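You operate a simulated robot arm through the tools that you are given. There is no shell and no other tool. Be economical: measure what you need, move in short steps, check, and stop when the job is done.

The job below is to be done with a simulated robot arm. You get a single attempt, and the scene is never put back.

JOB
Squeegee the dirt patch away and drain the dirt pan.
Fine: stand the squeegee back on its spot and shut the waste cock once the pan is empty. Where these are worked on the way, their far stop is far enough and under half their travel is too little: waste cock. What is to be rubbed or washed off counts as gone when no trace of it is left.

The check looks at the end state, three seconds after you hand in, the way a careful person would. Anything else that was tipped, shoved, dropped, spilled or broken makes it a failure.

ROBOT AND FRAMES
A 7-joint arm with a three-finger gripper on a trunk, on a base that drives. Base frame: it is fixed to the floor where the robot stands at the start and does not move with it; the origin is under the middle of the robot, x ahead of it, y to its left, z up. Lengths are in m, angles in degrees, forces in N, time in s.
Its first joint turns from -166.0 to 166.0 degrees. Places, roughly: dirt pan [0.6, -0.6, 0.9]; dirt patch [0.6, -0.2, 0.8]; skimmer [0.75, -1.25, 0.75]; waste cock [0.6, -0.9, 0.9]; waste pipe [19.1, -5.6, 0]. Payload 2.69 kg.
Tool frame: the origin (TCP) lies between the finger pads and is the grasp point; the fingertips stand 0.029 m ahead of it; z points along the fingers, y is the line along which they close. The gripper opens to 0.12 m. The gripper's body begins 0.078 m behind the TCP.
Orientation is told as [roll, pitch, yaw] about the base's x, y, z axes, in that order, counted from this pose: with the fingers straight down and closing along the base's y, the tool's x points along the base's -x, its y along +y and its z along -z.

CONTROLS
- The arm moves only by the tool arm_command. Its arguments are lists of equal length, an entry for each row: "offset": the shift along the tool's x, y, z in m, a list of three; "dr": the turn, a rotation vector about the tool's x, y, z in degrees, a list of three; "fingers": the finger opening in m, from 0 to 0.12. In form: {"offset": [[dx, dy, dz], ...], "dr": [[wx, wy, wz], ...], "fingers": [fingers, ...]}. A call has 1 to 20 rows; each row shifts and turns the commanded pose from where the row before left it, along the tool's axes as they then stand. A row lasts 0.2 s, in which the tool goes at most 0.05 m and 8.6 degrees; a call with a longer step from one row to the next is refused whole, and so is a gripper value outside its range. A pose out of reach is approached as far as the arm can. The call stops where the force on the tool passes 40 N (or 10 N more than at its start, if that is more) or the arm is blocked; 0.2 s more then pass. Each finger halts on what it meets, pressing with about 36 N; the grip force reading is that of the motor and also rises with nothing between the fingers. The clock runs only during rows and for 0.2 s after the last one: add rows that do not move to give the fingers time. The reply holds the time, the measured pose of the TCP, the force on the tool along the base axes, the opening and the grip force, in the units named above and with some noise, with the torque about the TCP (base axes, N m) and any sound that the robot's microphone picked up.
- Cameras (640 x 400 px; columns grow to the right, rows downward): "scene" is now at [0.2864, 0.1219, 1.3387]; the picture's right is [-0.75, -0.67, 0.00], its down [-0.43, 0.48, -0.77] and it looks along [0.51, -0.57, -0.64] (base axes); focal length 214 px, centre (320, 200). "wrist" rides on the gripper at [0.063, 0, -0.104] in the tool frame; the picture's right is [0.00, 1.00, 0.00], its down [-0.83, 0.00, -0.56] and it looks along [-0.56, 0.00, 0.83] (tool axes); focal length 275 px, centre (320, 200). There is no depth. A picture from a camera that has moved, and an enlarged one, comes with that camera's place and axes in the base frame and with its lens. The place of the scene camera against the robot may be out by one fixed shift of up to 0.025 m in any direction.
- capture(camera): a new picture of that camera. The clock stands still meanwhile.
- raise_lower(by): slides the trunk up (or, below 0, down) by that many m; the arm and the scene camera ride with it, the base frame stays. It gives what a move gives, with no picture.
- steer(legs): drives the robot by 1 to 6 legs, each [ahead, left, turn to the left] in m, m and degrees, along the robot's own axes; the way and the turn of a leg run together, so that a leg with both is an arc; at most 1.5 m and 180 degrees a leg. The arm and the cameras ride along, it lands a little off, and it stops where it bumps. It gives what a move gives.
- aim_head(pan, tilt): turns the head with the scene camera to pan (to the left, within 143 degrees either way) and tilt (down, from -29 to 69), counted from straight ahead of the robot. It gives what a move gives.
- close_up(camera, box): a new picture of the part [left, top, right, bottom] of that camera's present view, enlarged. The clock stands still meanwhile.
- hand_in(): hands the job in; it is judged then, once.

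Go step by step. Nothing tells you exact positions but the pictures and the camera data: compare them with the known pose of the tool, close in by small moves and look again before you grip or let go. The budget is 120 turns and 78 pictures, counting those below and the enlarged ones. Unless the task says otherwise, let go and move clear before handing in, and close with one line.

The tools are called after "Request:" as name(argument=value, ...) on one line, values as JSON. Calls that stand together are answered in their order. arm_command: Moves the arm, as the interface text tells. Its arguments: {"type":"object","properties":{"offset":{"type":"array","items":{"type":"array","items":{"type":"number"}}},"dr":{"type":"array","items":{"type":"array","items":{"type":"number"}}},"fingers":{"type":"array","items":{"type":"number"}}},"required":["offset","dr","fingers"]} The other tools are called the same way: raise_lower (by) slides the trunk up or down; steer (legs) drives the base; aim_head (pan, tilt) turns the head that bears the scene camera; capture (camera) takes a picture; close_up (camera, box) takes an enlarged picture of a part of a camera's view; hand_in () hands the job in.

At the start:

```text
time_s: 0.0
tool_pos: [0.3422, -0.3749, 1.2148]
ee_rot: [-0.1, 0.0, -0.1]
wrist_force: [-0.3, -0.2, -0.2]
ft_torque: [-0.01, -0.04, 0.01]
finger_gap: 0.1201
grip_force: 0.1
trunk travel left (down, up): [-0.35, 0.236]
robot x, y, heading: [-0.0018, -0.0024, -0.1]
head pan, tilt: [-48.3, 39.9]
```

scene: 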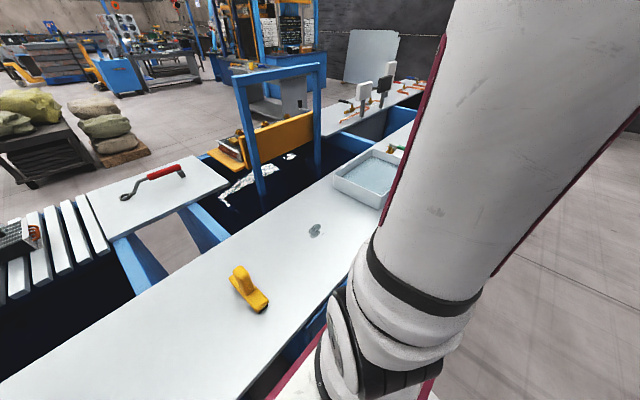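
wrist: 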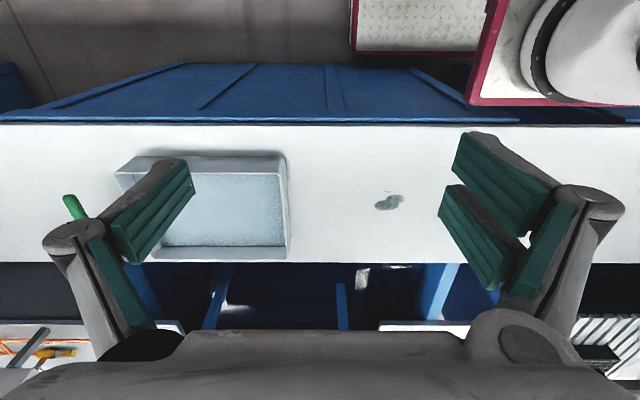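

I see a bench running along y with a yellow squeegee, a grey dirt patch, a dirt pan, and a green handle (the waste cock) past the pan. I'll enlarge these to get details.

Request:
close_up(camera="scene", box=[200, 200, 360, 330])

Request:
close_up(camera="scene", box=[310, 60, 470, 220])

Request:
close_up(camera="wrist", box=[40, 120, 440, 370])

```text
3.08 times, centred on (280, 265) of scene
camera zoom: at [0.2864, 0.1219, 1.3387], right [-0.75, -0.67, 0.0], down [-0.43, 0.48, -0.77], along [0.51, -0.57, -0.64], focal length 660 px, centre (443, 0)
```

zoom: 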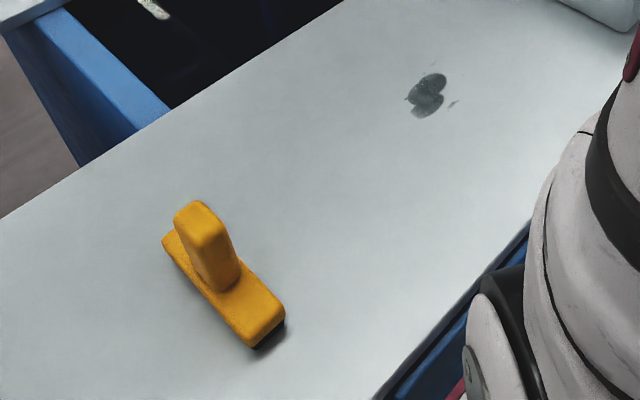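

```text
2.50 times, centred on (390, 140) of scene
camera zoom: at [0.2864, 0.1219, 1.3387], right [-0.75, -0.67, 0.0], down [-0.43, 0.48, -0.77], along [0.51, -0.57, -0.64], focal length 536 px, centre (145, 350)
```

zoom: 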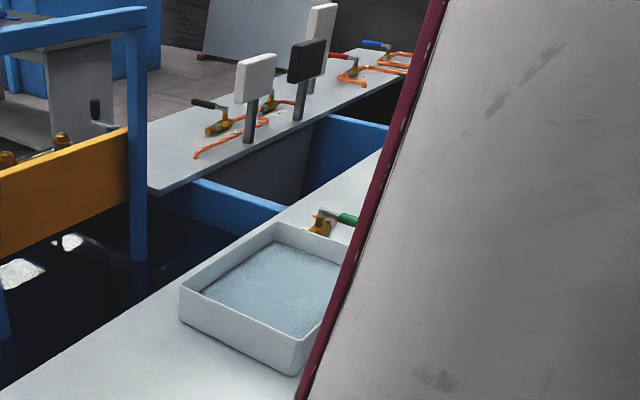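

```text
1.60 times, centred on (240, 245) of wrist
camera zoom: at [0.2791, -0.375, 1.32], right [0.0, 1.0, 0.0], down [0.83, 0.0, 0.56], along [0.56, 0.0, -0.83], focal length 440 px, centre (448, 128)
```

zoom: 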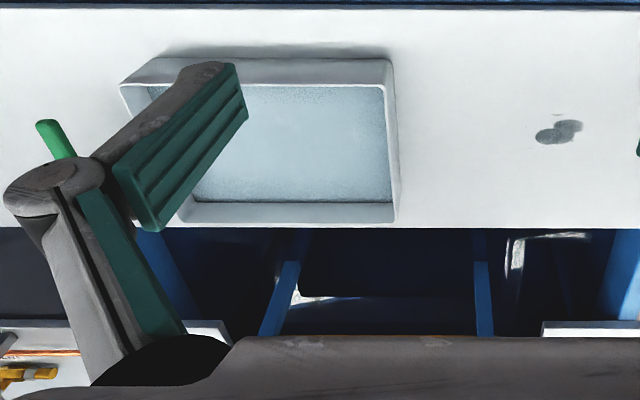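

The patch is near (0.62, -0.22, 0.81) and the squeegee near (0.60, 0.06), with its blade roughly along x and an upright handle. I'll move the tool above the squeegee at height and look with the wrist camera.

Request:
arm_command(offset=[[-0.04, 0, 0], [-0.04, 0, 0], [-0.04, 0, 0], [-0.04, 0, 0], [-0.03, 0.03, 0], [0, 0.045, 0], [0, 0.045, 0], [0, 0.045, 0], [0, 0.045, 0], [0, 0.045, 0], [0, 0.045, 0], [0, 0.045, 0], [0, 0.045, 0], [0, 0.045, 0], [0.03, 0, 0.03], [0.03, 0, 0.03], [0, 0, 0.03]], dr=[[0, 0, 0], [0, 0, 0], [0, 0, 0], [0, 0, 0], [0, 0, 0], [0, 0, 0], [0, 0, 0], [0, 0, 0], [0, 0, 0], [0, 0, 0], [0, 0, 0], [0, 0, 0], [0, 0, 0], [0, 0, 0], [0, 0, 0], [0, 0, 0], [0, 0, 0]], fingers=[0.12, 0.12, 0.12, 0.12, 0.12, 0.12, 0.12, 0.12, 0.12, 0.12, 0.12, 0.12, 0.12, 0.12, 0.12, 0.12, 0.12])

Request:
capture(camera="wrist")

Request:
capture(camera="scene")

```text
time_s: 3.6
tool_pos: [0.4722, 0.061, 1.1258]
ee_rot: [0.1, -0.1, -0.1]
wrist_force: [-0.2, -0.1, -0.6]
ft_torque: [0.0, 0.0, 0.01]
finger_gap: 0.1199
grip_force: 0.0
trunk travel left (down, up): [-0.35, 0.236]
robot x, y, heading: [0.0013, -0.0023, 0.2]
head pan, tilt: [-48.3, 39.9]
```

```text
72 pictures are left
camera wrist: at [0.4085, 0.0597, 1.2311], right [0.0, 1.0, 0.0], down [0.83, 0.0, 0.56], along [0.56, 0.0, -0.83], focal length 275 px, centre (320, 200)
```

wrist: 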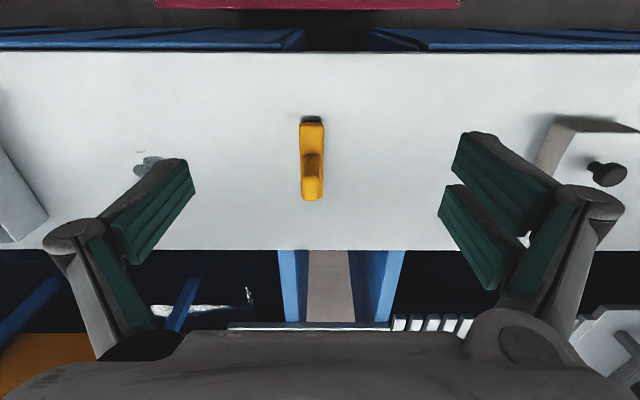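

```text
71 pictures are left
camera scene: at [0.2864, 0.122, 1.3387], right [-0.75, -0.67, 0.0], down [-0.43, 0.48, -0.77], along [0.51, -0.57, -0.64], focal length 214 px, centre (320, 200)
```

scene: 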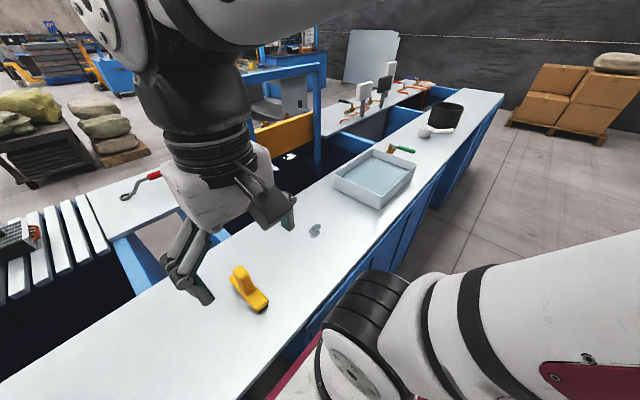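

The squeegee is right ahead of the tool, with its blade along x. I'll enlarge it, the cock and the patch.

Request:
close_up(camera="wrist", box=[260, 100, 370, 220])

Request:
close_up(camera="scene", box=[320, 90, 480, 220])

```text
3.33 times, centred on (315, 160) of wrist
camera zoom: at [0.4085, 0.0597, 1.2311], right [0.0, 1.0, 0.0], down [0.83, 0.0, 0.56], along [0.56, 0.0, -0.83], focal length 918 px, centre (337, 333)
```

zoom: 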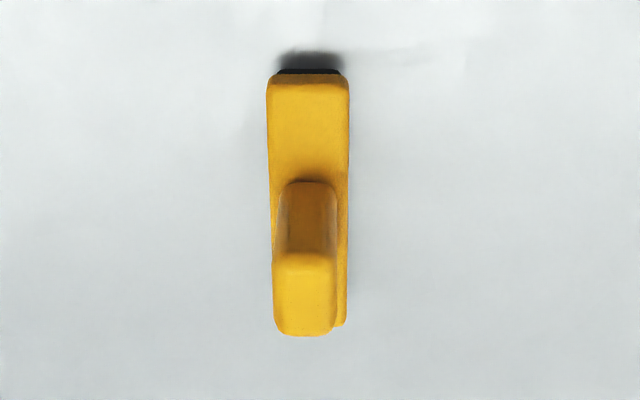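

```text
3.08 times, centred on (400, 155) of scene
camera zoom: at [0.2864, 0.122, 1.3387], right [-0.75, -0.67, 0.0], down [-0.43, 0.48, -0.77], along [0.51, -0.57, -0.64], focal length 660 px, centre (74, 338)
```

zoom: 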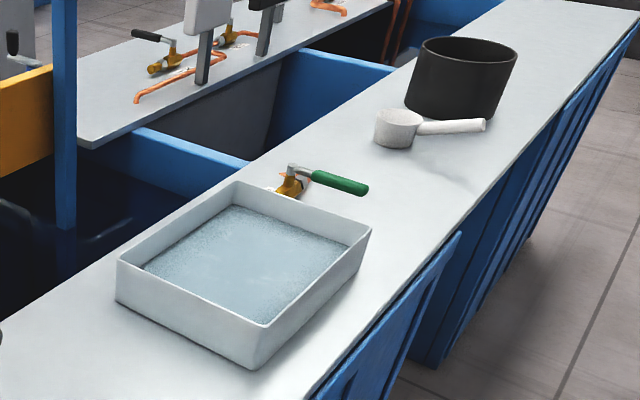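

The handle is about 26 mm wide in y, centred near (0.61, 0.046), with its top near z 0.89. I'll go above it with the fingers partly open.

Request:
arm_command(offset=[[-0.046, -0.005, 0], [-0.046, -0.005, 0], [-0.046, -0.005, 0.03], [0, 0, 0.045], [0, 0, 0.045], [0, 0, 0]], dr=[[0, 0, 0], [0, 0, 0], [0, 0, 0], [0, 0, 0], [0, 0, 0], [0, 0, 0]], fingers=[0.1, 0.09, 0.09, 0.09, 0.09, 0.09])

Request:
capture(camera="wrist")

Request:
close_up(camera="scene", box=[170, 180, 330, 330])

```text
refused: row 3 steps farther than a row can; nothing moved
```

```text
68 pictures are left
camera wrist: at [0.4085, 0.0597, 1.2311], right [0.0, 1.0, 0.0], down [0.83, 0.0, 0.56], along [0.56, 0.0, -0.83], focal length 275 px, centre (320, 200)
```

wrist: 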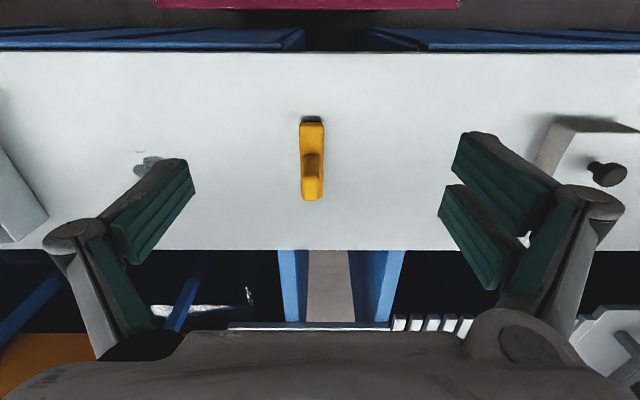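

```text
2.67 times, centred on (250, 255) of scene
camera zoom: at [0.2864, 0.122, 1.3387], right [-0.75, -0.67, 0.0], down [-0.43, 0.48, -0.77], along [0.51, -0.57, -0.64], focal length 572 px, centre (507, 53)
```

zoom: 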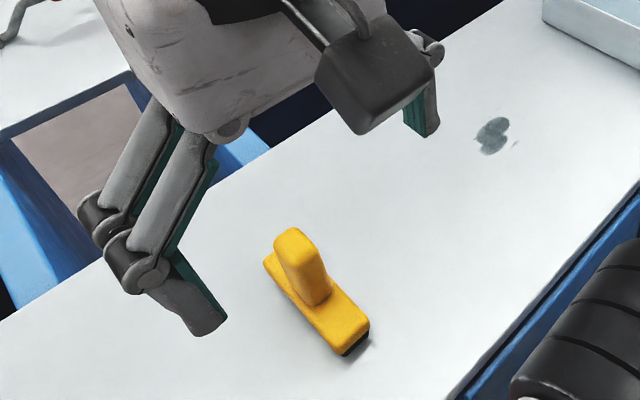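

One row was too long and nothing moved. I'll redo it with shorter steps.

Request:
arm_command(offset=[[-0.046, -0.005, 0], [-0.046, -0.005, 0], [-0.046, -0.005, 0], [0, 0, 0.04], [0, 0, 0.04], [0, 0, 0.04], [0, 0, 0]], dr=[[0, 0, 0], [0, 0, 0], [0, 0, 0], [0, 0, 0], [0, 0, 0], [0, 0, 0], [0, 0, 0]], fingers=[0.1, 0.09, 0.09, 0.09, 0.09, 0.09, 0.09])

Request:
capture(camera="wrist")

Request:
close_up(camera="scene", box=[170, 180, 330, 330])

```text
time_s: 5.2
tool_pos: [0.6123, 0.046, 1.0082]
ee_rot: [0.1, -0.1, 0.0]
wrist_force: [0.2, -0.7, -0.5]
ft_torque: [-0.02, 0.01, 0.0]
finger_gap: 0.0901
grip_force: 0.0
trunk travel left (down, up): [-0.35, 0.236]
robot x, y, heading: [-0.0022, 0.0002, 0.1]
head pan, tilt: [-48.3, 39.9]
```

```text
66 pictures are left
camera wrist: at [0.5481, 0.0464, 1.1122], right [0.0, 1.0, 0.0], down [0.83, 0.0, 0.56], along [0.56, 0.0, -0.83], focal length 275 px, centre (320, 200)
```

wrist: 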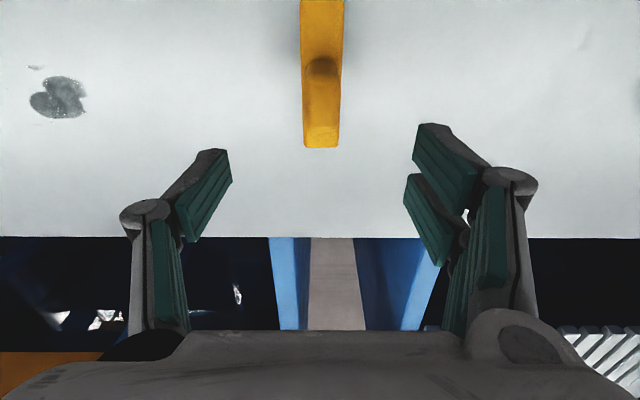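

```text
2.67 times, centred on (250, 255) of scene
camera zoom: at [0.2864, 0.1219, 1.3387], right [-0.75, -0.67, 0.0], down [-0.43, 0.48, -0.77], along [0.51, -0.57, -0.64], focal length 572 px, centre (507, 53)
```

zoom: 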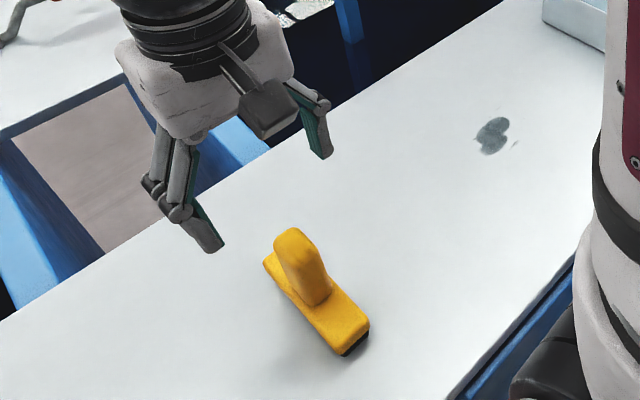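

The tool is lined up in y, and the handle centre is near x 0.618. I'll lower slowly around the handle.

Request:
arm_command(offset=[[-0.007, 0.001, 0.03], [0, 0, 0.03], [0, 0, 0.03], [0, 0, 0.02], [0, 0, 0.01], [0, 0, 0]], dr=[[0, 0, 0], [0, 0, 0], [0, 0, 0], [0, 0, 0], [0, 0, 0], [0, 0, 0]], fingers=[0.09, 0.09, 0.09, 0.09, 0.09, 0.09])

Request:
capture(camera="wrist")

Request:
close_up(camera="scene", box=[190, 200, 310, 320])

```text
time_s: 6.6
tool_pos: [0.6175, 0.0473, 0.8856]
ee_rot: [0.1, 0.1, 0.0]
wrist_force: [-0.2, -0.2, -1.1]
ft_torque: [-0.01, 0.0, -0.02]
finger_gap: 0.0899
grip_force: 0.1
trunk travel left (down, up): [-0.35, 0.236]
robot x, y, heading: [0.0049, -0.0017, -0.2]
head pan, tilt: [-48.3, 39.9]
```

```text
64 pictures are left
camera wrist: at [0.5539, 0.0464, 0.9906], right [0.0, 1.0, 0.0], down [0.83, 0.0, 0.56], along [0.56, 0.0, -0.83], focal length 275 px, centre (320, 200)
```

wrist: 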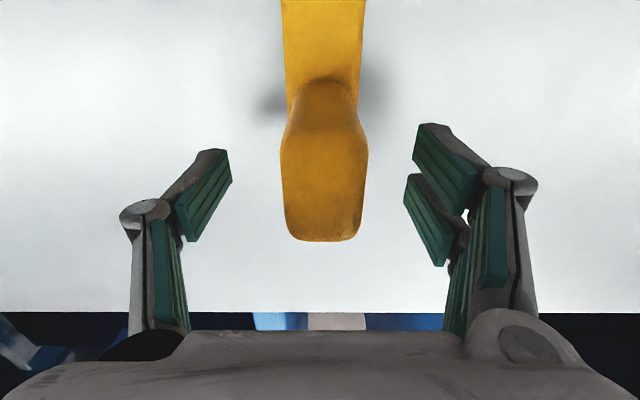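

```text
3.33 times, centred on (250, 260) of scene
camera zoom: at [0.2864, 0.122, 1.3387], right [-0.75, -0.67, 0.0], down [-0.43, 0.48, -0.77], along [0.51, -0.57, -0.64], focal length 715 px, centre (553, 0)
```

zoom: 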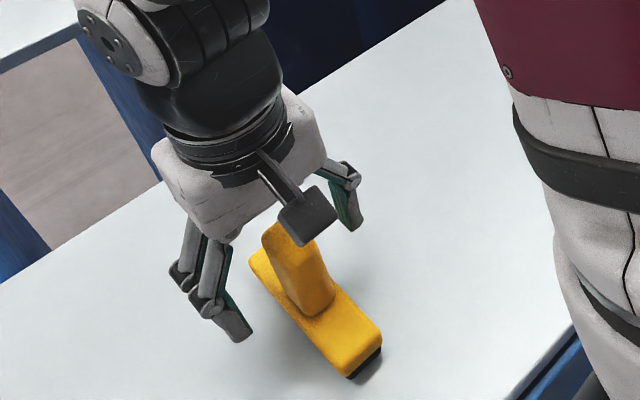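

The handle sits between the fingers, with its top around 0.893. I'll lower 10 mm more and grip.

Request:
arm_command(offset=[[0, 0.001, 0.01], [0, 0, 0], [0, 0, 0], [0, 0, 0], [0, 0, 0]], dr=[[0, 0, 0], [0, 0, 0], [0, 0, 0], [0, 0, 0], [0, 0, 0]], fingers=[0.09, 0.05, 0.02, 0.0, 0.0])

Request:
capture(camera="wrist")

```text
time_s: 7.8
tool_pos: [0.6165, 0.0476, 0.8758]
ee_rot: [0.0, 0.0, 0.1]
wrist_force: [-0.3, 5.0, 3.7]
ft_torque: [0.17, 0.02, -0.05]
finger_gap: 0.0354
grip_force: 36.4
trunk travel left (down, up): [-0.35, 0.236]
robot x, y, heading: [-0.0002, 0.0021, -0.2]
head pan, tilt: [-48.3, 39.9]
```

```text
62 pictures are left
camera wrist: at [0.554, 0.0466, 0.9804], right [0.0, 1.0, 0.0], down [0.83, 0.0, 0.56], along [0.56, 0.0, -0.83], focal length 275 px, centre (320, 200)
```

wrist: 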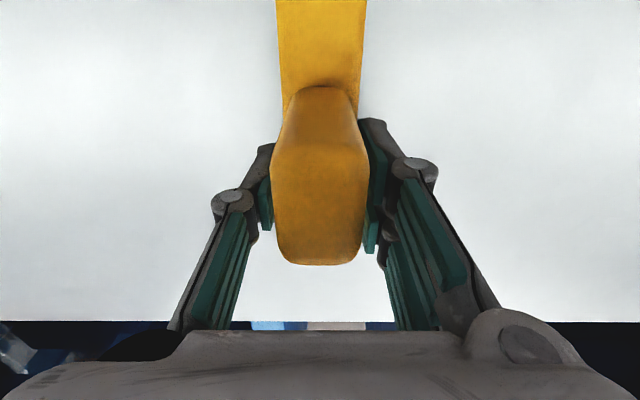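

The squeegee is gripped. The patch comes out at about x 0.585-0.645, y -0.255 to -0.19, table z about 0.819. I'll lift, carry the squeegee to just short of the patch, and lower it to the surface.

Request:
arm_command(offset=[[0, 0, -0.02], [0, 0, -0.02], [0, -0.045, 0], [0, -0.045, 0], [0, -0.045, 0], [0, -0.02, 0], [0, 0, 0.02], [0, 0, 0.015], [0, 0, 0.005], [0, 0, 0.002]], dr=[[0, 0, 0], [0, 0, 0], [0, 0, 0], [0, 0, 0], [0, 0, 0], [0, 0, 0], [0, 0, 0], [0, 0, 0], [0, 0, 0], [0, 0, 0]], fingers=[0, 0, 0, 0, 0, 0, 0, 0, 0, 0])

Request:
capture(camera="scene")

Request:
capture(camera="wrist")

```text
time_s: 10.1
tool_pos: [0.6162, -0.108, 0.8758]
ee_rot: [-0.1, -0.3, -0.1]
wrist_force: [-7.2, 2.7, 25.8]
ft_torque: [-0.03, 0.24, 0.08]
finger_gap: 0.0359
grip_force: 35.5
trunk travel left (down, up): [-0.35, 0.236]
robot x, y, heading: [-0.0035, -0.0014, -0.1]
head pan, tilt: [-48.3, 39.9]
stopped in row 10: the force on the tool passed its limit at 41 N (the readings are from after the stop); the commanded pose is now the measured one
```

```text
61 pictures are left
camera scene: at [0.2853, 0.1222, 1.339], right [-0.75, -0.67, 0.0], down [-0.43, 0.48, -0.77], along [0.51, -0.57, -0.64], focal length 214 px, centre (320, 200)
```

scene: 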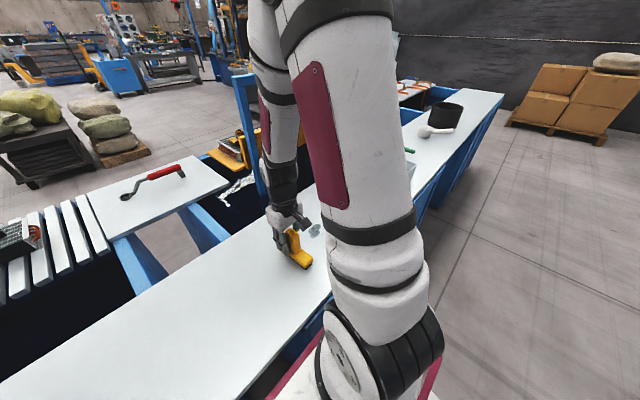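

```text
60 pictures are left
camera wrist: at [0.5529, -0.1084, 0.9801], right [0.0, 1.0, 0.0], down [0.83, 0.0, 0.56], along [0.56, 0.0, -0.83], focal length 275 px, centre (320, 200)
```

wrist: 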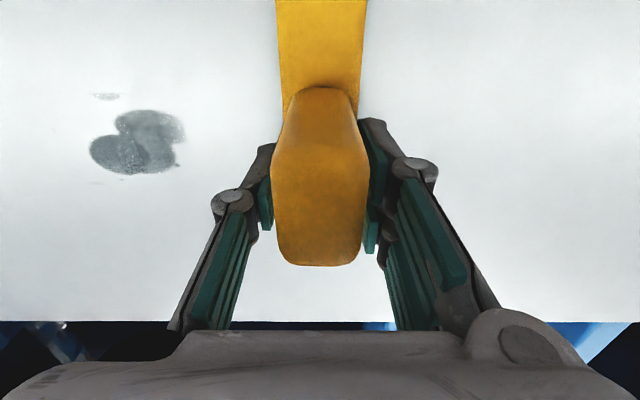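

The blade is on the table with about 26 N of press. I'll ease off slightly and swipe along -y across the patch.

Request:
arm_command(offset=[[0, 0, -0.0005], [0, -0.02, 0], [0, -0.02, 0], [0, -0.02, 0], [0, -0.02, 0], [0, -0.02, 0], [0, -0.02, 0], [0, -0.02, 0], [0, -0.02, 0], [0, -0.02, 0], [0, -0.015, 0]], dr=[[0, 0, 0], [0, 0, 0], [0, 0, 0], [0, 0, 0], [0, 0, 0], [0, 0, 0], [0, 0, 0], [0, 0, 0], [0, 0, 0], [0, 0, 0], [0, 0, 0]], fingers=[0, 0, 0, 0, 0, 0, 0, 0, 0, 0, 0])

Request:
capture(camera="wrist")

```text
time_s: 12.5
tool_pos: [0.6187, -0.3025, 0.8755]
ee_rot: [-0.1, 0.0, 0.0]
wrist_force: [-1.0, 14.0, 19.2]
ft_torque: [0.56, -0.11, -0.02]
finger_gap: 0.0357
grip_force: 35.9
trunk travel left (down, up): [-0.35, 0.236]
robot x, y, heading: [0.0047, -0.003, 0.2]
head pan, tilt: [-48.3, 39.9]
```

```text
59 pictures are left
camera wrist: at [0.5542, -0.303, 0.9801], right [0.0, 1.0, 0.0], down [0.83, 0.0, 0.56], along [0.56, 0.0, -0.83], focal length 275 px, centre (320, 200)
```

wrist: 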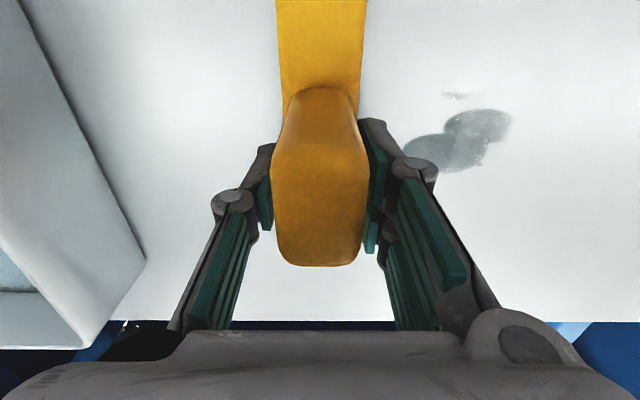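

One pass made it fainter, so rubbing works. I'll do several strokes back and forth.

Request:
arm_command(offset=[[0, 0.03, 0], [0, 0.03, 0], [0, 0.03, 0], [0, 0.03, 0], [0, 0.03, 0], [0, 0.03, 0], [0, -0.03, 0], [0, -0.03, 0], [0, -0.03, 0], [0, -0.03, 0], [0, -0.03, 0], [0, -0.03, 0], [0, 0.03, 0], [0, 0.03, 0], [0, 0.03, 0], [0, 0.03, 0], [0, 0.03, 0], [0, 0.03, 0]], dr=[[0, 0, 0], [0, 0, 0], [0, 0, 0], [0, 0, 0], [0, 0, 0], [0, 0, 0], [0, 0, 0], [0, 0, 0], [0, 0, 0], [0, 0, 0], [0, 0, 0], [0, 0, 0], [0, 0, 0], [0, 0, 0], [0, 0, 0], [0, 0, 0], [0, 0, 0], [0, 0, 0]], fingers=[0, 0, 0, 0, 0, 0, 0, 0, 0, 0, 0, 0, 0, 0, 0, 0, 0, 0])

Request:
capture(camera="wrist")

```text
time_s: 13.4
tool_pos: [0.6192, -0.2096, 0.8752]
ee_rot: [-0.5, -0.6, 0.0]
wrist_force: [-3.6, 7.4, 15.4]
ft_torque: [0.64, -0.17, 0.33]
finger_gap: 0.0357
grip_force: 36.0
trunk travel left (down, up): [-0.35, 0.236]
robot x, y, heading: [-0.0002, 0.0005, -0.1]
head pan, tilt: [-48.3, 39.9]
stopped in row 4: the force on the tool passed its limit at 42 N (the readings are from after the stop); the commanded pose is now the measured one
```

```text
58 pictures are left
camera wrist: at [0.5545, -0.2098, 0.9795], right [0.0, 1.0, -0.01], down [0.83, 0.01, 0.56], along [0.56, 0.0, -0.83], focal length 275 px, centre (320, 200)
```

wrist: 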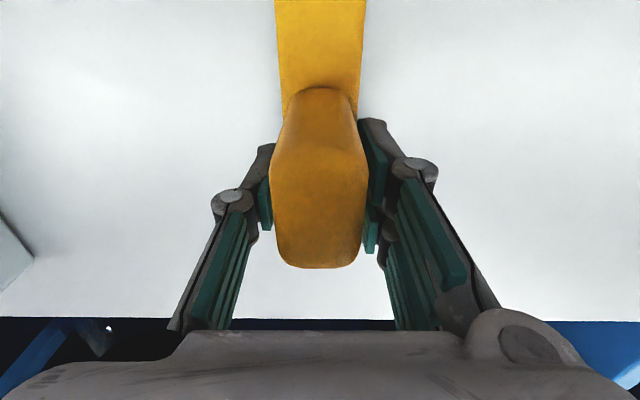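

The force limit stopped the stroke with the blade over the patch. I'll ease the press a little, level out, and go on more slowly.

Request:
arm_command(offset=[[0, 0, -0.001], [0, 0.02, 0], [0, 0.02, 0], [0, 0.02, 0], [0, 0.02, 0], [0, 0, 0], [0, -0.02, 0], [0, -0.02, 0], [0, -0.02, 0], [0, -0.02, 0], [0, -0.02, 0], [0, -0.02, 0], [0, -0.02, 0], [0, -0.02, 0], [0, -0.01, 0]], dr=[[-0.5, 0.6, 0], [0, 0, 0], [0, 0, 0], [0, 0, 0], [0, 0, 0], [0, 0, 0], [0, 0, 0], [0, 0, 0], [0, 0, 0], [0, 0, 0], [0, 0, 0], [0, 0, 0], [0, 0, 0], [0, 0, 0], [0, 0, 0]], fingers=[0, 0, 0, 0, 0, 0, 0, 0, 0, 0, 0, 0, 0, 0, 0])

Request:
capture(camera="wrist")

```text
time_s: 16.6
tool_pos: [0.6179, -0.301, 0.8757]
ee_rot: [0.1, 0.1, -0.1]
wrist_force: [0.0, 3.0, 1.5]
ft_torque: [0.11, -0.18, 0.15]
finger_gap: 0.0356
grip_force: 35.9
trunk travel left (down, up): [-0.35, 0.236]
robot x, y, heading: [0.0003, -0.0003, 0.1]
head pan, tilt: [-48.3, 39.9]
```

```text
57 pictures are left
camera wrist: at [0.5548, -0.3014, 0.9805], right [0.0, 1.0, 0.0], down [0.83, 0.0, 0.55], along [0.55, 0.0, -0.83], focal length 275 px, centre (320, 200)
```

wrist: 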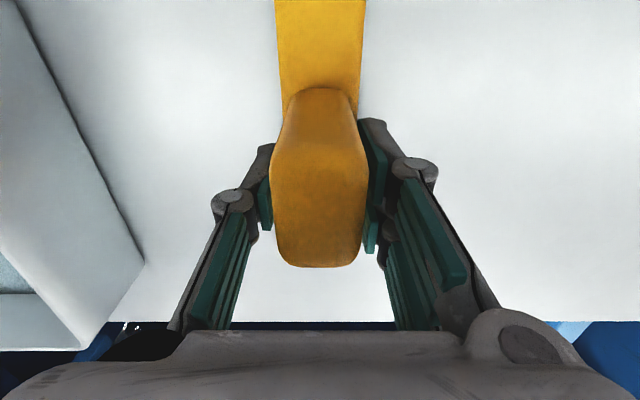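

The patch area looks clean now. I'll check it enlarged.

Request:
close_up(camera="wrist", box=[390, 60, 560, 200])

```text
2.86 times, centred on (475, 130) of wrist
camera zoom: at [0.5548, -0.3014, 0.9805], right [0.0, 1.0, 0.0], down [0.83, 0.0, 0.55], along [0.55, 0.0, -0.83], focal length 786 px, centre (-123, 400)
```

zoom: 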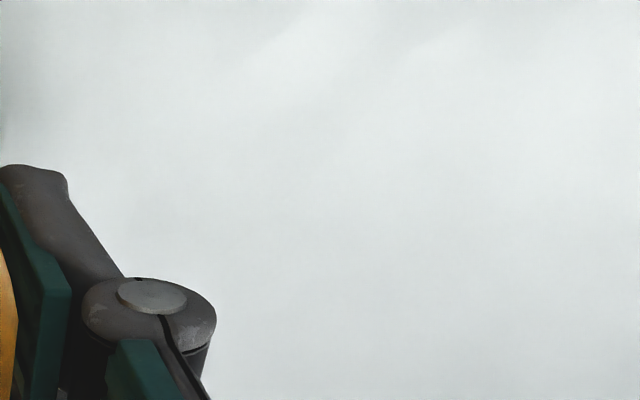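

It looks clean. I'll add one extra stroke each way with moderate press to be safe.

Request:
arm_command(offset=[[0, 0, 0.0006], [0, 0.02, 0], [0, 0.02, 0], [0, 0.02, 0], [0, 0.02, 0], [0, 0.02, 0], [0, 0.02, 0], [0, 0.02, 0], [0, 0.02, 0], [0, -0.02, 0], [0, -0.02, 0], [0, -0.02, 0], [0, -0.02, 0], [0, -0.02, 0], [0, -0.02, 0], [0, -0.02, 0], [0, -0.02, 0]], dr=[[0, 0, 0], [0, 0, 0], [0, 0, 0], [0, 0, 0], [0, 0, 0], [0, 0, 0], [0, 0, 0], [0, 0, 0], [0, 0, 0], [0, 0, 0], [0, 0, 0], [0, 0, 0], [0, 0, 0], [0, 0, 0], [0, 0, 0], [0, 0, 0], [0, 0, 0]], fingers=[0, 0, 0, 0, 0, 0, 0, 0, 0, 0, 0, 0, 0, 0, 0, 0, 0])

```text
time_s: 20.2
tool_pos: [0.6187, -0.3016, 0.8758]
ee_rot: [0.1, 0.1, -0.2]
wrist_force: [-0.2, 3.5, 2.1]
ft_torque: [0.1, -0.18, 0.12]
finger_gap: 0.0356
grip_force: 35.8
trunk travel left (down, up): [-0.35, 0.236]
robot x, y, heading: [0.0026, -0.0005, -0.1]
head pan, tilt: [-48.3, 39.9]
```

Now I'll carry the squeegee back to its spot at (0.6165, 0.0476) and lower it to the height where I gripped it.

Request:
arm_command(offset=[[0, 0, -0.02], [0, 0, -0.03], [0.001, 0.045, 0], [0, 0.045, 0], [0, 0.045, 0], [0, 0.045, 0], [0, 0.045, 0], [0, 0.045, 0], [0, 0.045, 0], [0, 0.034, 0], [0, 0, 0], [0, 0, 0.03], [0, 0, 0.012], [0, 0, 0.005], [0, 0, 0]], dr=[[0, 0, 0], [0, 0, 0], [0, 0, 0], [0, 0, 0], [0, 0, 0], [0, 0, 0], [0, 0, 0], [0, 0, 0], [0, 0, 0], [0, 0, 0], [0, 0, 0], [0, 0, 0], [0, 0, 0], [0, 0, 0], [0, 0, 0]], fingers=[0, 0, 0, 0, 0, 0, 0, 0, 0, 0, 0, 0, 0, 0, 0])

Request:
close_up(camera="scene", box=[190, 200, 310, 320])

```text
time_s: 23.4
tool_pos: [0.6192, 0.0472, 0.8782]
ee_rot: [0.1, -0.1, -0.2]
wrist_force: [0.4, -0.3, -1.5]
ft_torque: [0.01, -0.03, -0.04]
finger_gap: 0.0354
grip_force: 36.3
trunk travel left (down, up): [-0.35, 0.236]
robot x, y, heading: [-0.0009, 0.0023, 0.1]
head pan, tilt: [-48.3, 39.9]
```

```text
3.33 times, centred on (250, 260) of scene
camera zoom: at [0.2865, 0.1215, 1.3387], right [-0.75, -0.67, 0.0], down [-0.43, 0.48, -0.77], along [0.51, -0.57, -0.64], focal length 715 px, centre (553, 0)
```

zoom: 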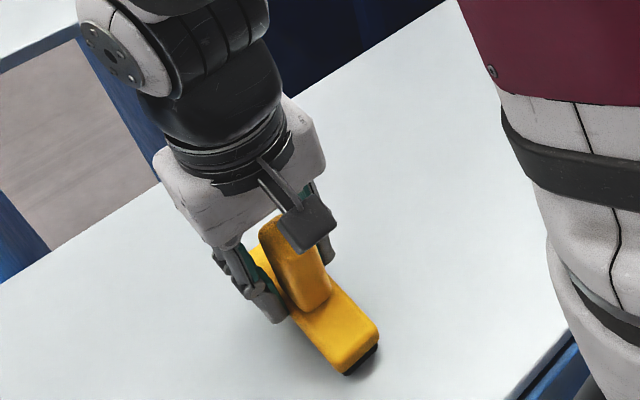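

It's about 2 mm above the table and 2 mm off in x. I'll lower it, release, and rise.

Request:
arm_command(offset=[[0.002, 0, 0.0015], [0, 0, 0.0012], [0, 0, 0], [0, 0, 0], [0, 0, 0], [0, 0, 0], [0, 0, 0], [0, 0, -0.03], [0, 0, -0.04], [0, 0, -0.04], [0, 0, -0.04]], dr=[[0, 0, 0], [0, 0, 0], [0, 0, 0], [0, 0, 0], [0, 0, 0], [0, 0, 0], [0, 0, 0], [0, 0, 0], [0, 0, 0], [0, 0, 0], [0, 0, 0]], fingers=[0, 0, 0, 0.04, 0.06, 0.09, 0.09, 0.09, 0.09, 0.09, 0.09])

Request:
close_up(camera="scene", box=[190, 200, 350, 320])

Request:
capture(camera="wrist")

```text
time_s: 25.8
tool_pos: [0.6164, 0.0481, 1.0269]
ee_rot: [0.0, 0.1, -0.1]
wrist_force: [1.1, 0.1, -1.0]
ft_torque: [-0.01, 0.04, -0.01]
finger_gap: 0.0899
grip_force: 0.2
trunk travel left (down, up): [-0.35, 0.236]
robot x, y, heading: [-0.0028, 0.0008, 0.1]
head pan, tilt: [-48.3, 39.9]
```

```text
3.33 times, centred on (270, 260) of scene
camera zoom: at [0.2867, 0.1215, 1.3386], right [-0.75, -0.67, 0.0], down [-0.43, 0.48, -0.77], along [0.51, -0.57, -0.64], focal length 715 px, centre (487, 0)
```

zoom: 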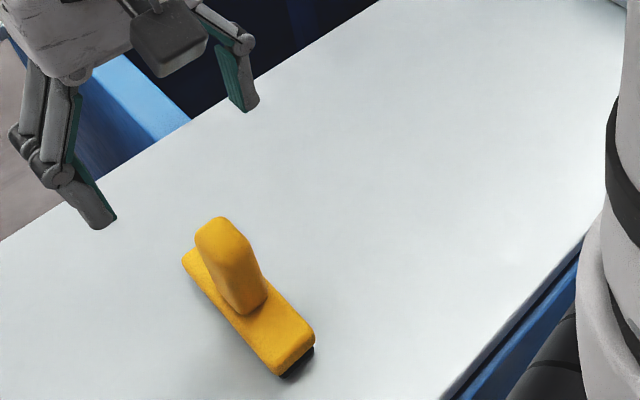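

```text
53 pictures are left
camera wrist: at [0.5524, 0.0476, 1.1308], right [0.0, 1.0, 0.0], down [0.83, 0.0, 0.56], along [0.56, 0.0, -0.83], focal length 275 px, centre (320, 200)
```

wrist: 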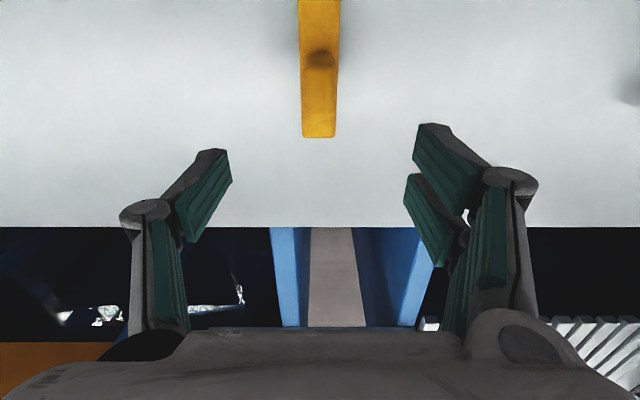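

The patch is gone and the squeegee stands on its spot. The cock is out of reach from here, so I'll raise the arm and drive about 0.4 m to the right.

Request:
arm_command(offset=[[0, 0, -0.04], [0, 0, -0.04], [0, 0, -0.04], [0, 0, -0.04]], dr=[[0, 0, 0], [0, 0, 0], [0, 0, 0], [0, 0, 0]], fingers=[0.09, 0.09, 0.09, 0.09])

Request:
steer(legs=[[0, -0.42, 0]])

Request:
capture(camera="scene")

Request:
capture(camera="wrist")

```text
time_s: 26.8
tool_pos: [0.618, 0.048, 1.1864]
ee_rot: [0.1, 0.2, -0.3]
wrist_force: [-0.2, -0.2, 0.8]
ft_torque: [0.02, -0.02, 0.02]
finger_gap: 0.0899
grip_force: 0.1
trunk travel left (down, up): [-0.35, 0.236]
robot x, y, heading: [0.0011, 0.0025, -0.1]
head pan, tilt: [-48.3, 39.9]
```

```text
time_s: 29.4
tool_pos: [0.6173, -0.3659, 1.1857]
ee_rot: [0.1, 0.1, 0.1]
wrist_force: [0.1, 0.5, 0.1]
ft_torque: [-0.03, 0.02, 0.03]
finger_gap: 0.09
grip_force: 0.0
trunk travel left (down, up): [-0.35, 0.236]
robot x, y, heading: [0.0012, -0.4179, 0.4]
head pan, tilt: [-48.3, 39.9]
```

```text
52 pictures are left
camera scene: at [0.2866, -0.2943, 1.3387], right [-0.74, -0.67, 0.0], down [-0.43, 0.48, -0.77], along [0.51, -0.57, -0.64], focal length 214 px, centre (320, 200)
```

scene: 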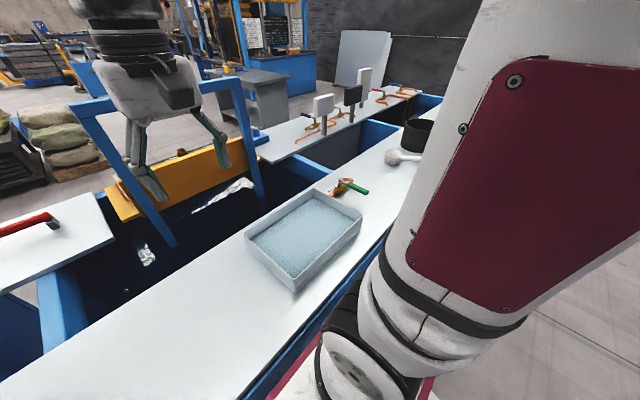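

```text
51 pictures are left
camera wrist: at [0.5545, -0.3663, 1.2905], right [-0.01, 1.0, 0.0], down [0.83, 0.0, 0.56], along [0.56, 0.0, -0.83], focal length 275 px, centre (320, 200)
```

wrist: 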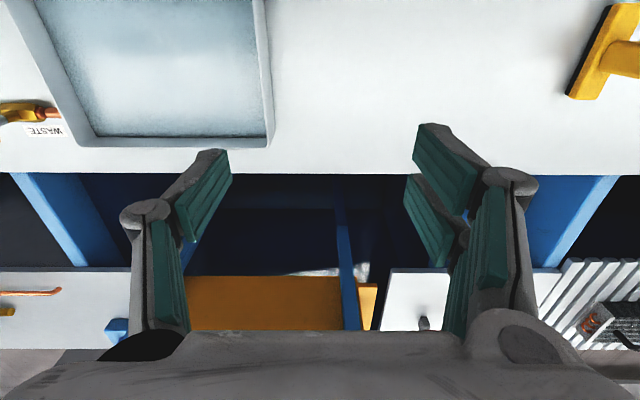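

The cock with its WASTE label is just past the pan. I'll move the tool over toward it at height and take close looks.

Request:
arm_command(offset=[[0.01, -0.045, 0], [0.01, -0.045, 0], [0.01, -0.045, 0], [0.01, -0.045, 0], [0.01, -0.045, 0], [0.01, -0.045, 0], [0.01, -0.045, 0], [0.01, -0.045, 0], [0.01, -0.045, 0], [0.01, -0.045, 0]], dr=[[0, 0, 0], [0, 0, 0], [0, 0, 0], [0, 0, 0], [0, 0, 0], [0, 0, 0], [0, 0, 0], [0, 0, 0], [0, 0, 0], [0, 0, 0]], fingers=[0.12, 0.12, 0.12, 0.12, 0.12, 0.12, 0.12, 0.12, 0.12, 0.12])

Request:
capture(camera="wrist")

Request:
close_up(camera="scene", box=[300, 150, 420, 230])

```text
time_s: 31.6
tool_pos: [0.5188, -0.8148, 1.1865]
ee_rot: [0.0, -0.1, 0.1]
wrist_force: [-0.9, -0.6, 0.2]
ft_torque: [-0.05, -0.01, 0.02]
finger_gap: 0.1197
grip_force: 0.0
trunk travel left (down, up): [-0.35, 0.236]
robot x, y, heading: [0.0037, -0.4165, 0.4]
head pan, tilt: [-48.3, 39.9]
```

```text
50 pictures are left
camera wrist: at [0.4555, -0.8167, 1.2904], right [-0.01, 1.0, 0.0], down [0.83, 0.01, 0.56], along [0.56, 0.0, -0.83], focal length 275 px, centre (320, 200)
```

wrist: 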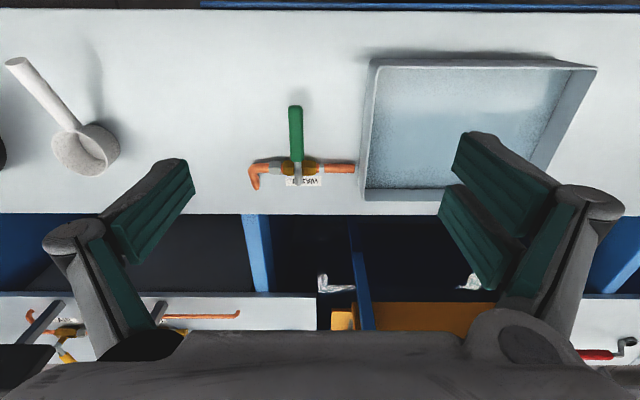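

```text
5.00 times, centred on (360, 190) of scene
camera zoom: at [0.2863, -0.2937, 1.3387], right [-0.74, -0.67, 0.0], down [-0.43, 0.48, -0.77], along [0.51, -0.57, -0.64], focal length 1072 px, centre (120, 250)
```

zoom: 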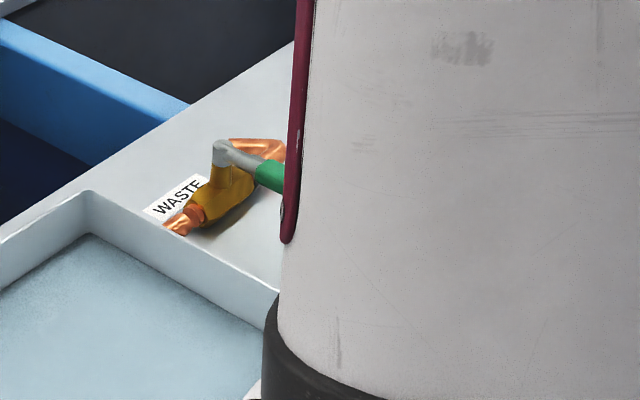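

The pipe runs along y and the lever crosses it, pointing at the robot, so it's closed. The stem is near (0.69, -0.858, 0.875) and the lever end near x 0.57. I'll get a closer look.

Request:
arm_command(offset=[[0, -0.04, 0], [0, 0, 0.04], [0, 0, 0.04], [0, 0, 0.03]], dr=[[0, 0, 0], [0, 0, 0], [0, 0, 0], [0, 0, 0]], fingers=[0.12, 0.12, 0.12, 0.12])

Request:
capture(camera="wrist")

Request:
close_up(camera="wrist", box=[230, 60, 430, 210])

```text
time_s: 32.6
tool_pos: [0.5168, -0.8555, 1.0746]
ee_rot: [0.0, 0.0, 0.0]
wrist_force: [0.1, 0.3, 1.8]
ft_torque: [-0.05, 0.03, 0.02]
finger_gap: 0.1197
grip_force: 0.0
trunk travel left (down, up): [-0.35, 0.236]
robot x, y, heading: [0.0025, -0.4176, 0.1]
head pan, tilt: [-48.3, 39.9]
```

```text
48 pictures are left
camera wrist: at [0.4539, -0.8567, 1.1792], right [-0.01, 1.0, 0.0], down [0.83, 0.0, 0.56], along [0.56, 0.0, -0.83], focal length 275 px, centre (320, 200)
```

wrist: 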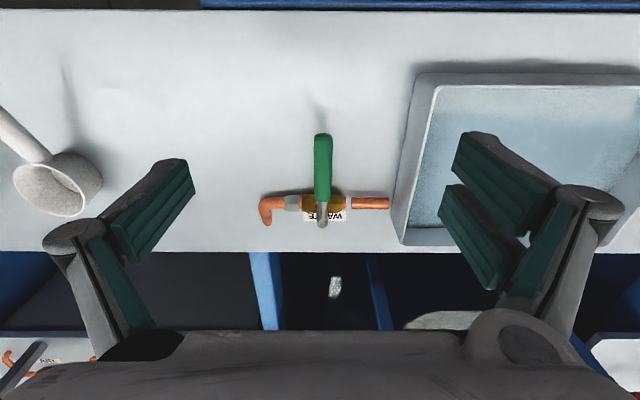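

```text
2.67 times, centred on (330, 135) of wrist
camera zoom: at [0.4539, -0.8567, 1.1792], right [-0.01, 1.0, 0.0], down [0.83, 0.0, 0.56], along [0.56, 0.0, -0.83], focal length 734 px, centre (293, 373)
```

zoom: 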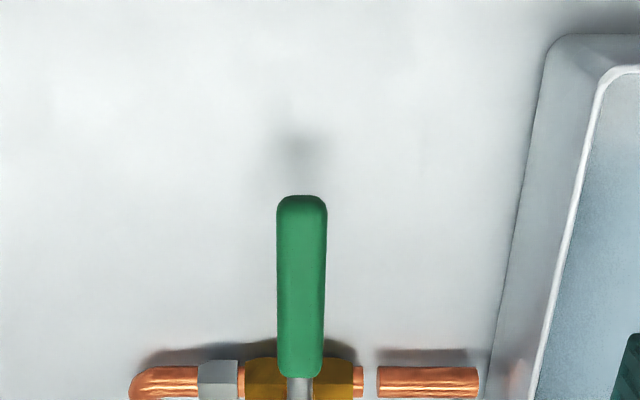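

The lever lies at y about -0.853, from x 0.57 to the stem at about x 0.70, near z 0.86. I plan to straddle it with part-open fingers and swing around the stem. First I'll hover above it.

Request:
arm_command(offset=[[-0.045, 0, 0], [-0.045, 0.002, 0], [0, 0, 0.04], [0, 0, 0.04], [0, 0, 0.04], [0, 0, 0]], dr=[[0, 0, 0], [0, 0, 0], [0, 0, 0], [0, 0, 0], [0, 0, 0], [0, 0, 0]], fingers=[0.09, 0.06, 0.06, 0.06, 0.06, 0.06])

Request:
capture(camera="wrist")

Request:
capture(camera="scene")

```text
time_s: 34.0
tool_pos: [0.6075, -0.8535, 0.9548]
ee_rot: [0.1, 0.0, 0.1]
wrist_force: [-0.1, -0.2, 0.8]
ft_torque: [0.02, 0.01, 0.0]
finger_gap: 0.0602
grip_force: 0.0
trunk travel left (down, up): [-0.35, 0.236]
robot x, y, heading: [0.0004, -0.4164, 0.2]
head pan, tilt: [-48.3, 39.9]
```

```text
46 pictures are left
camera wrist: at [0.5437, -0.8536, 1.0596], right [-0.01, 1.0, 0.0], down [0.83, 0.0, 0.56], along [0.56, 0.0, -0.83], focal length 275 px, centre (320, 200)
```

wrist: 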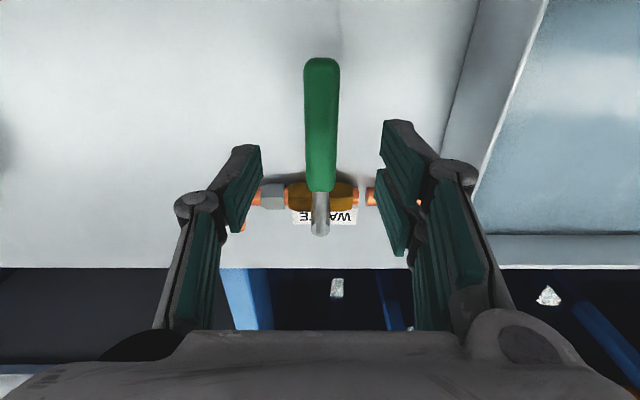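

```text
45 pictures are left
camera scene: at [0.2865, -0.2943, 1.3387], right [-0.74, -0.67, 0.0], down [-0.43, 0.48, -0.77], along [0.51, -0.57, -0.64], focal length 214 px, centre (320, 200)
```

scene: 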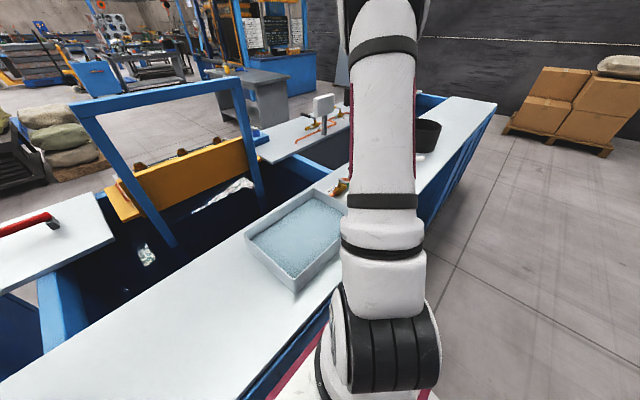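

The lever is centred between the fingers; its green grip spans x 0.566-0.66 and the stem is at about 0.697. I'll lower so the fingers straddle it.

Request:
arm_command(offset=[[0, 0, 0.03], [0, 0, 0.03], [0, 0, 0.022], [0, 0, 0]], dr=[[0, 0, 0], [0, 0, 0], [0, 0, 0], [0, 0, 0]], fingers=[0.06, 0.05, 0.045, 0.045])

Request:
capture(camera="wrist")

```text
time_s: 35.0
tool_pos: [0.6081, -0.8533, 0.8748]
ee_rot: [0.1, 0.0, 0.1]
wrist_force: [0.3, -0.4, 0.4]
ft_torque: [-0.01, 0.02, 0.02]
finger_gap: 0.045
grip_force: 0.1
trunk travel left (down, up): [-0.35, 0.236]
robot x, y, heading: [-0.0023, -0.4176, 0.3]
head pan, tilt: [-48.3, 39.9]
```

```text
44 pictures are left
camera wrist: at [0.545, -0.8538, 0.9787], right [-0.01, 1.0, 0.0], down [0.83, 0.0, 0.56], along [0.56, 0.0, -0.83], focal length 275 px, centre (320, 200)
```

wrist: 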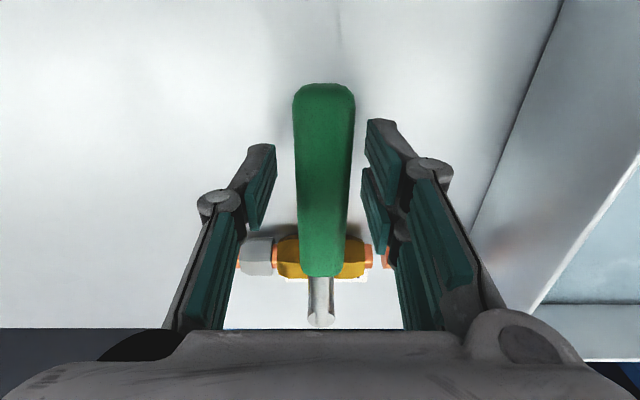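

The lever is well between the fingers. I'll lower 7 mm more and try a small swing toward -y about the stem, reading the force.

Request:
arm_command(offset=[[0, 0, 0.007], [-0.0004, -0.008, 0], [-0.0004, -0.008, 0], [-0.0004, -0.008, 0], [-0.0004, -0.008, 0], [0, 0, 0]], dr=[[0, 0, 0], [0, 0, -5], [0, 0, -5], [0, 0, -5], [0, 0, -5], [0, 0, 0]], fingers=[0.045, 0.045, 0.045, 0.045, 0.045, 0.045])

Request:
capture(camera="wrist")

```text
time_s: 36.4
tool_pos: [0.6139, -0.886, 0.8656]
ee_rot: [0.1, -0.1, 20.1]
wrist_force: [-0.1, -0.5, 0.0]
ft_torque: [0.03, -0.01, 0.02]
finger_gap: 0.0452
grip_force: 0.1
trunk travel left (down, up): [-0.35, 0.236]
robot x, y, heading: [-0.0024, -0.4147, 0.4]
head pan, tilt: [-48.3, 39.9]
```

```text
43 pictures are left
camera wrist: at [0.5547, -0.9065, 0.9709], right [-0.35, 0.94, 0.0], down [0.78, 0.29, 0.56], along [0.52, 0.19, -0.83], focal length 275 px, centre (320, 200)
```

wrist: 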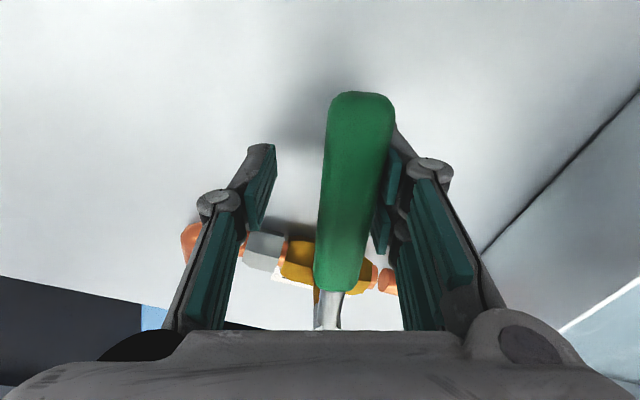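

The lever swings freely toward -y (about 15° so far). I'll raise the fingers 12 mm to clear the pipe elbow and continue the arc.

Request:
arm_command(offset=[[0, 0, -0.013], [-0.0009, -0.0125, 0], [-0.0009, -0.0125, 0], [-0.0009, -0.0125, 0], [-0.0009, -0.0125, 0], [-0.0009, -0.0125, 0], [0, 0, 0]], dr=[[0, 0, 0], [0, 0, -8], [0, 0, -8], [0, 0, -8], [0, 0, -8], [0, 0, -8], [0, 0, 0]], fingers=[0.045, 0.045, 0.045, 0.045, 0.045, 0.045, 0.045])

Request:
capture(camera="wrist")

Request:
capture(camera="scene")

```text
time_s: 38.0
tool_pos: [0.6536, -0.9305, 0.8784]
ee_rot: [0.0, 0.0, 60.2]
wrist_force: [-0.2, 0.5, 0.4]
ft_torque: [0.03, -0.01, 0.04]
finger_gap: 0.0454
grip_force: 0.1
trunk travel left (down, up): [-0.35, 0.236]
robot x, y, heading: [0.0012, -0.416, 0.3]
head pan, tilt: [-48.3, 39.9]
```

```text
42 pictures are left
camera wrist: at [0.6224, -0.986, 0.9837], right [-0.87, 0.49, 0.0], down [0.41, 0.72, 0.56], along [0.27, 0.48, -0.83], focal length 275 px, centre (320, 200)
```

wrist: 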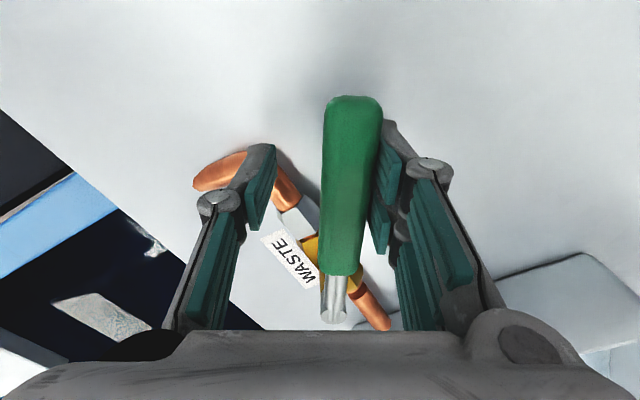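

```text
41 pictures are left
camera scene: at [0.2866, -0.2944, 1.3387], right [-0.74, -0.67, 0.0], down [-0.43, 0.48, -0.77], along [0.51, -0.57, -0.64], focal length 214 px, centre (320, 200)
```

scene: 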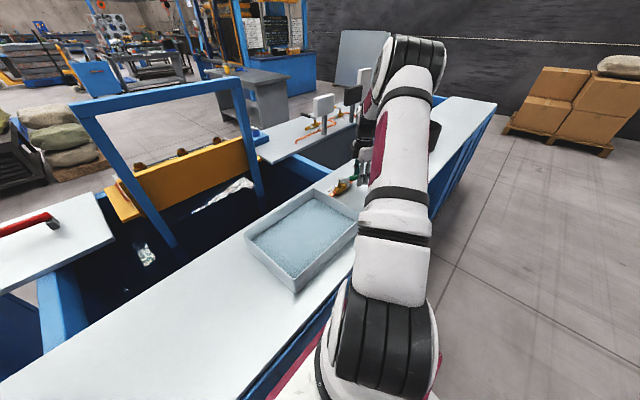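

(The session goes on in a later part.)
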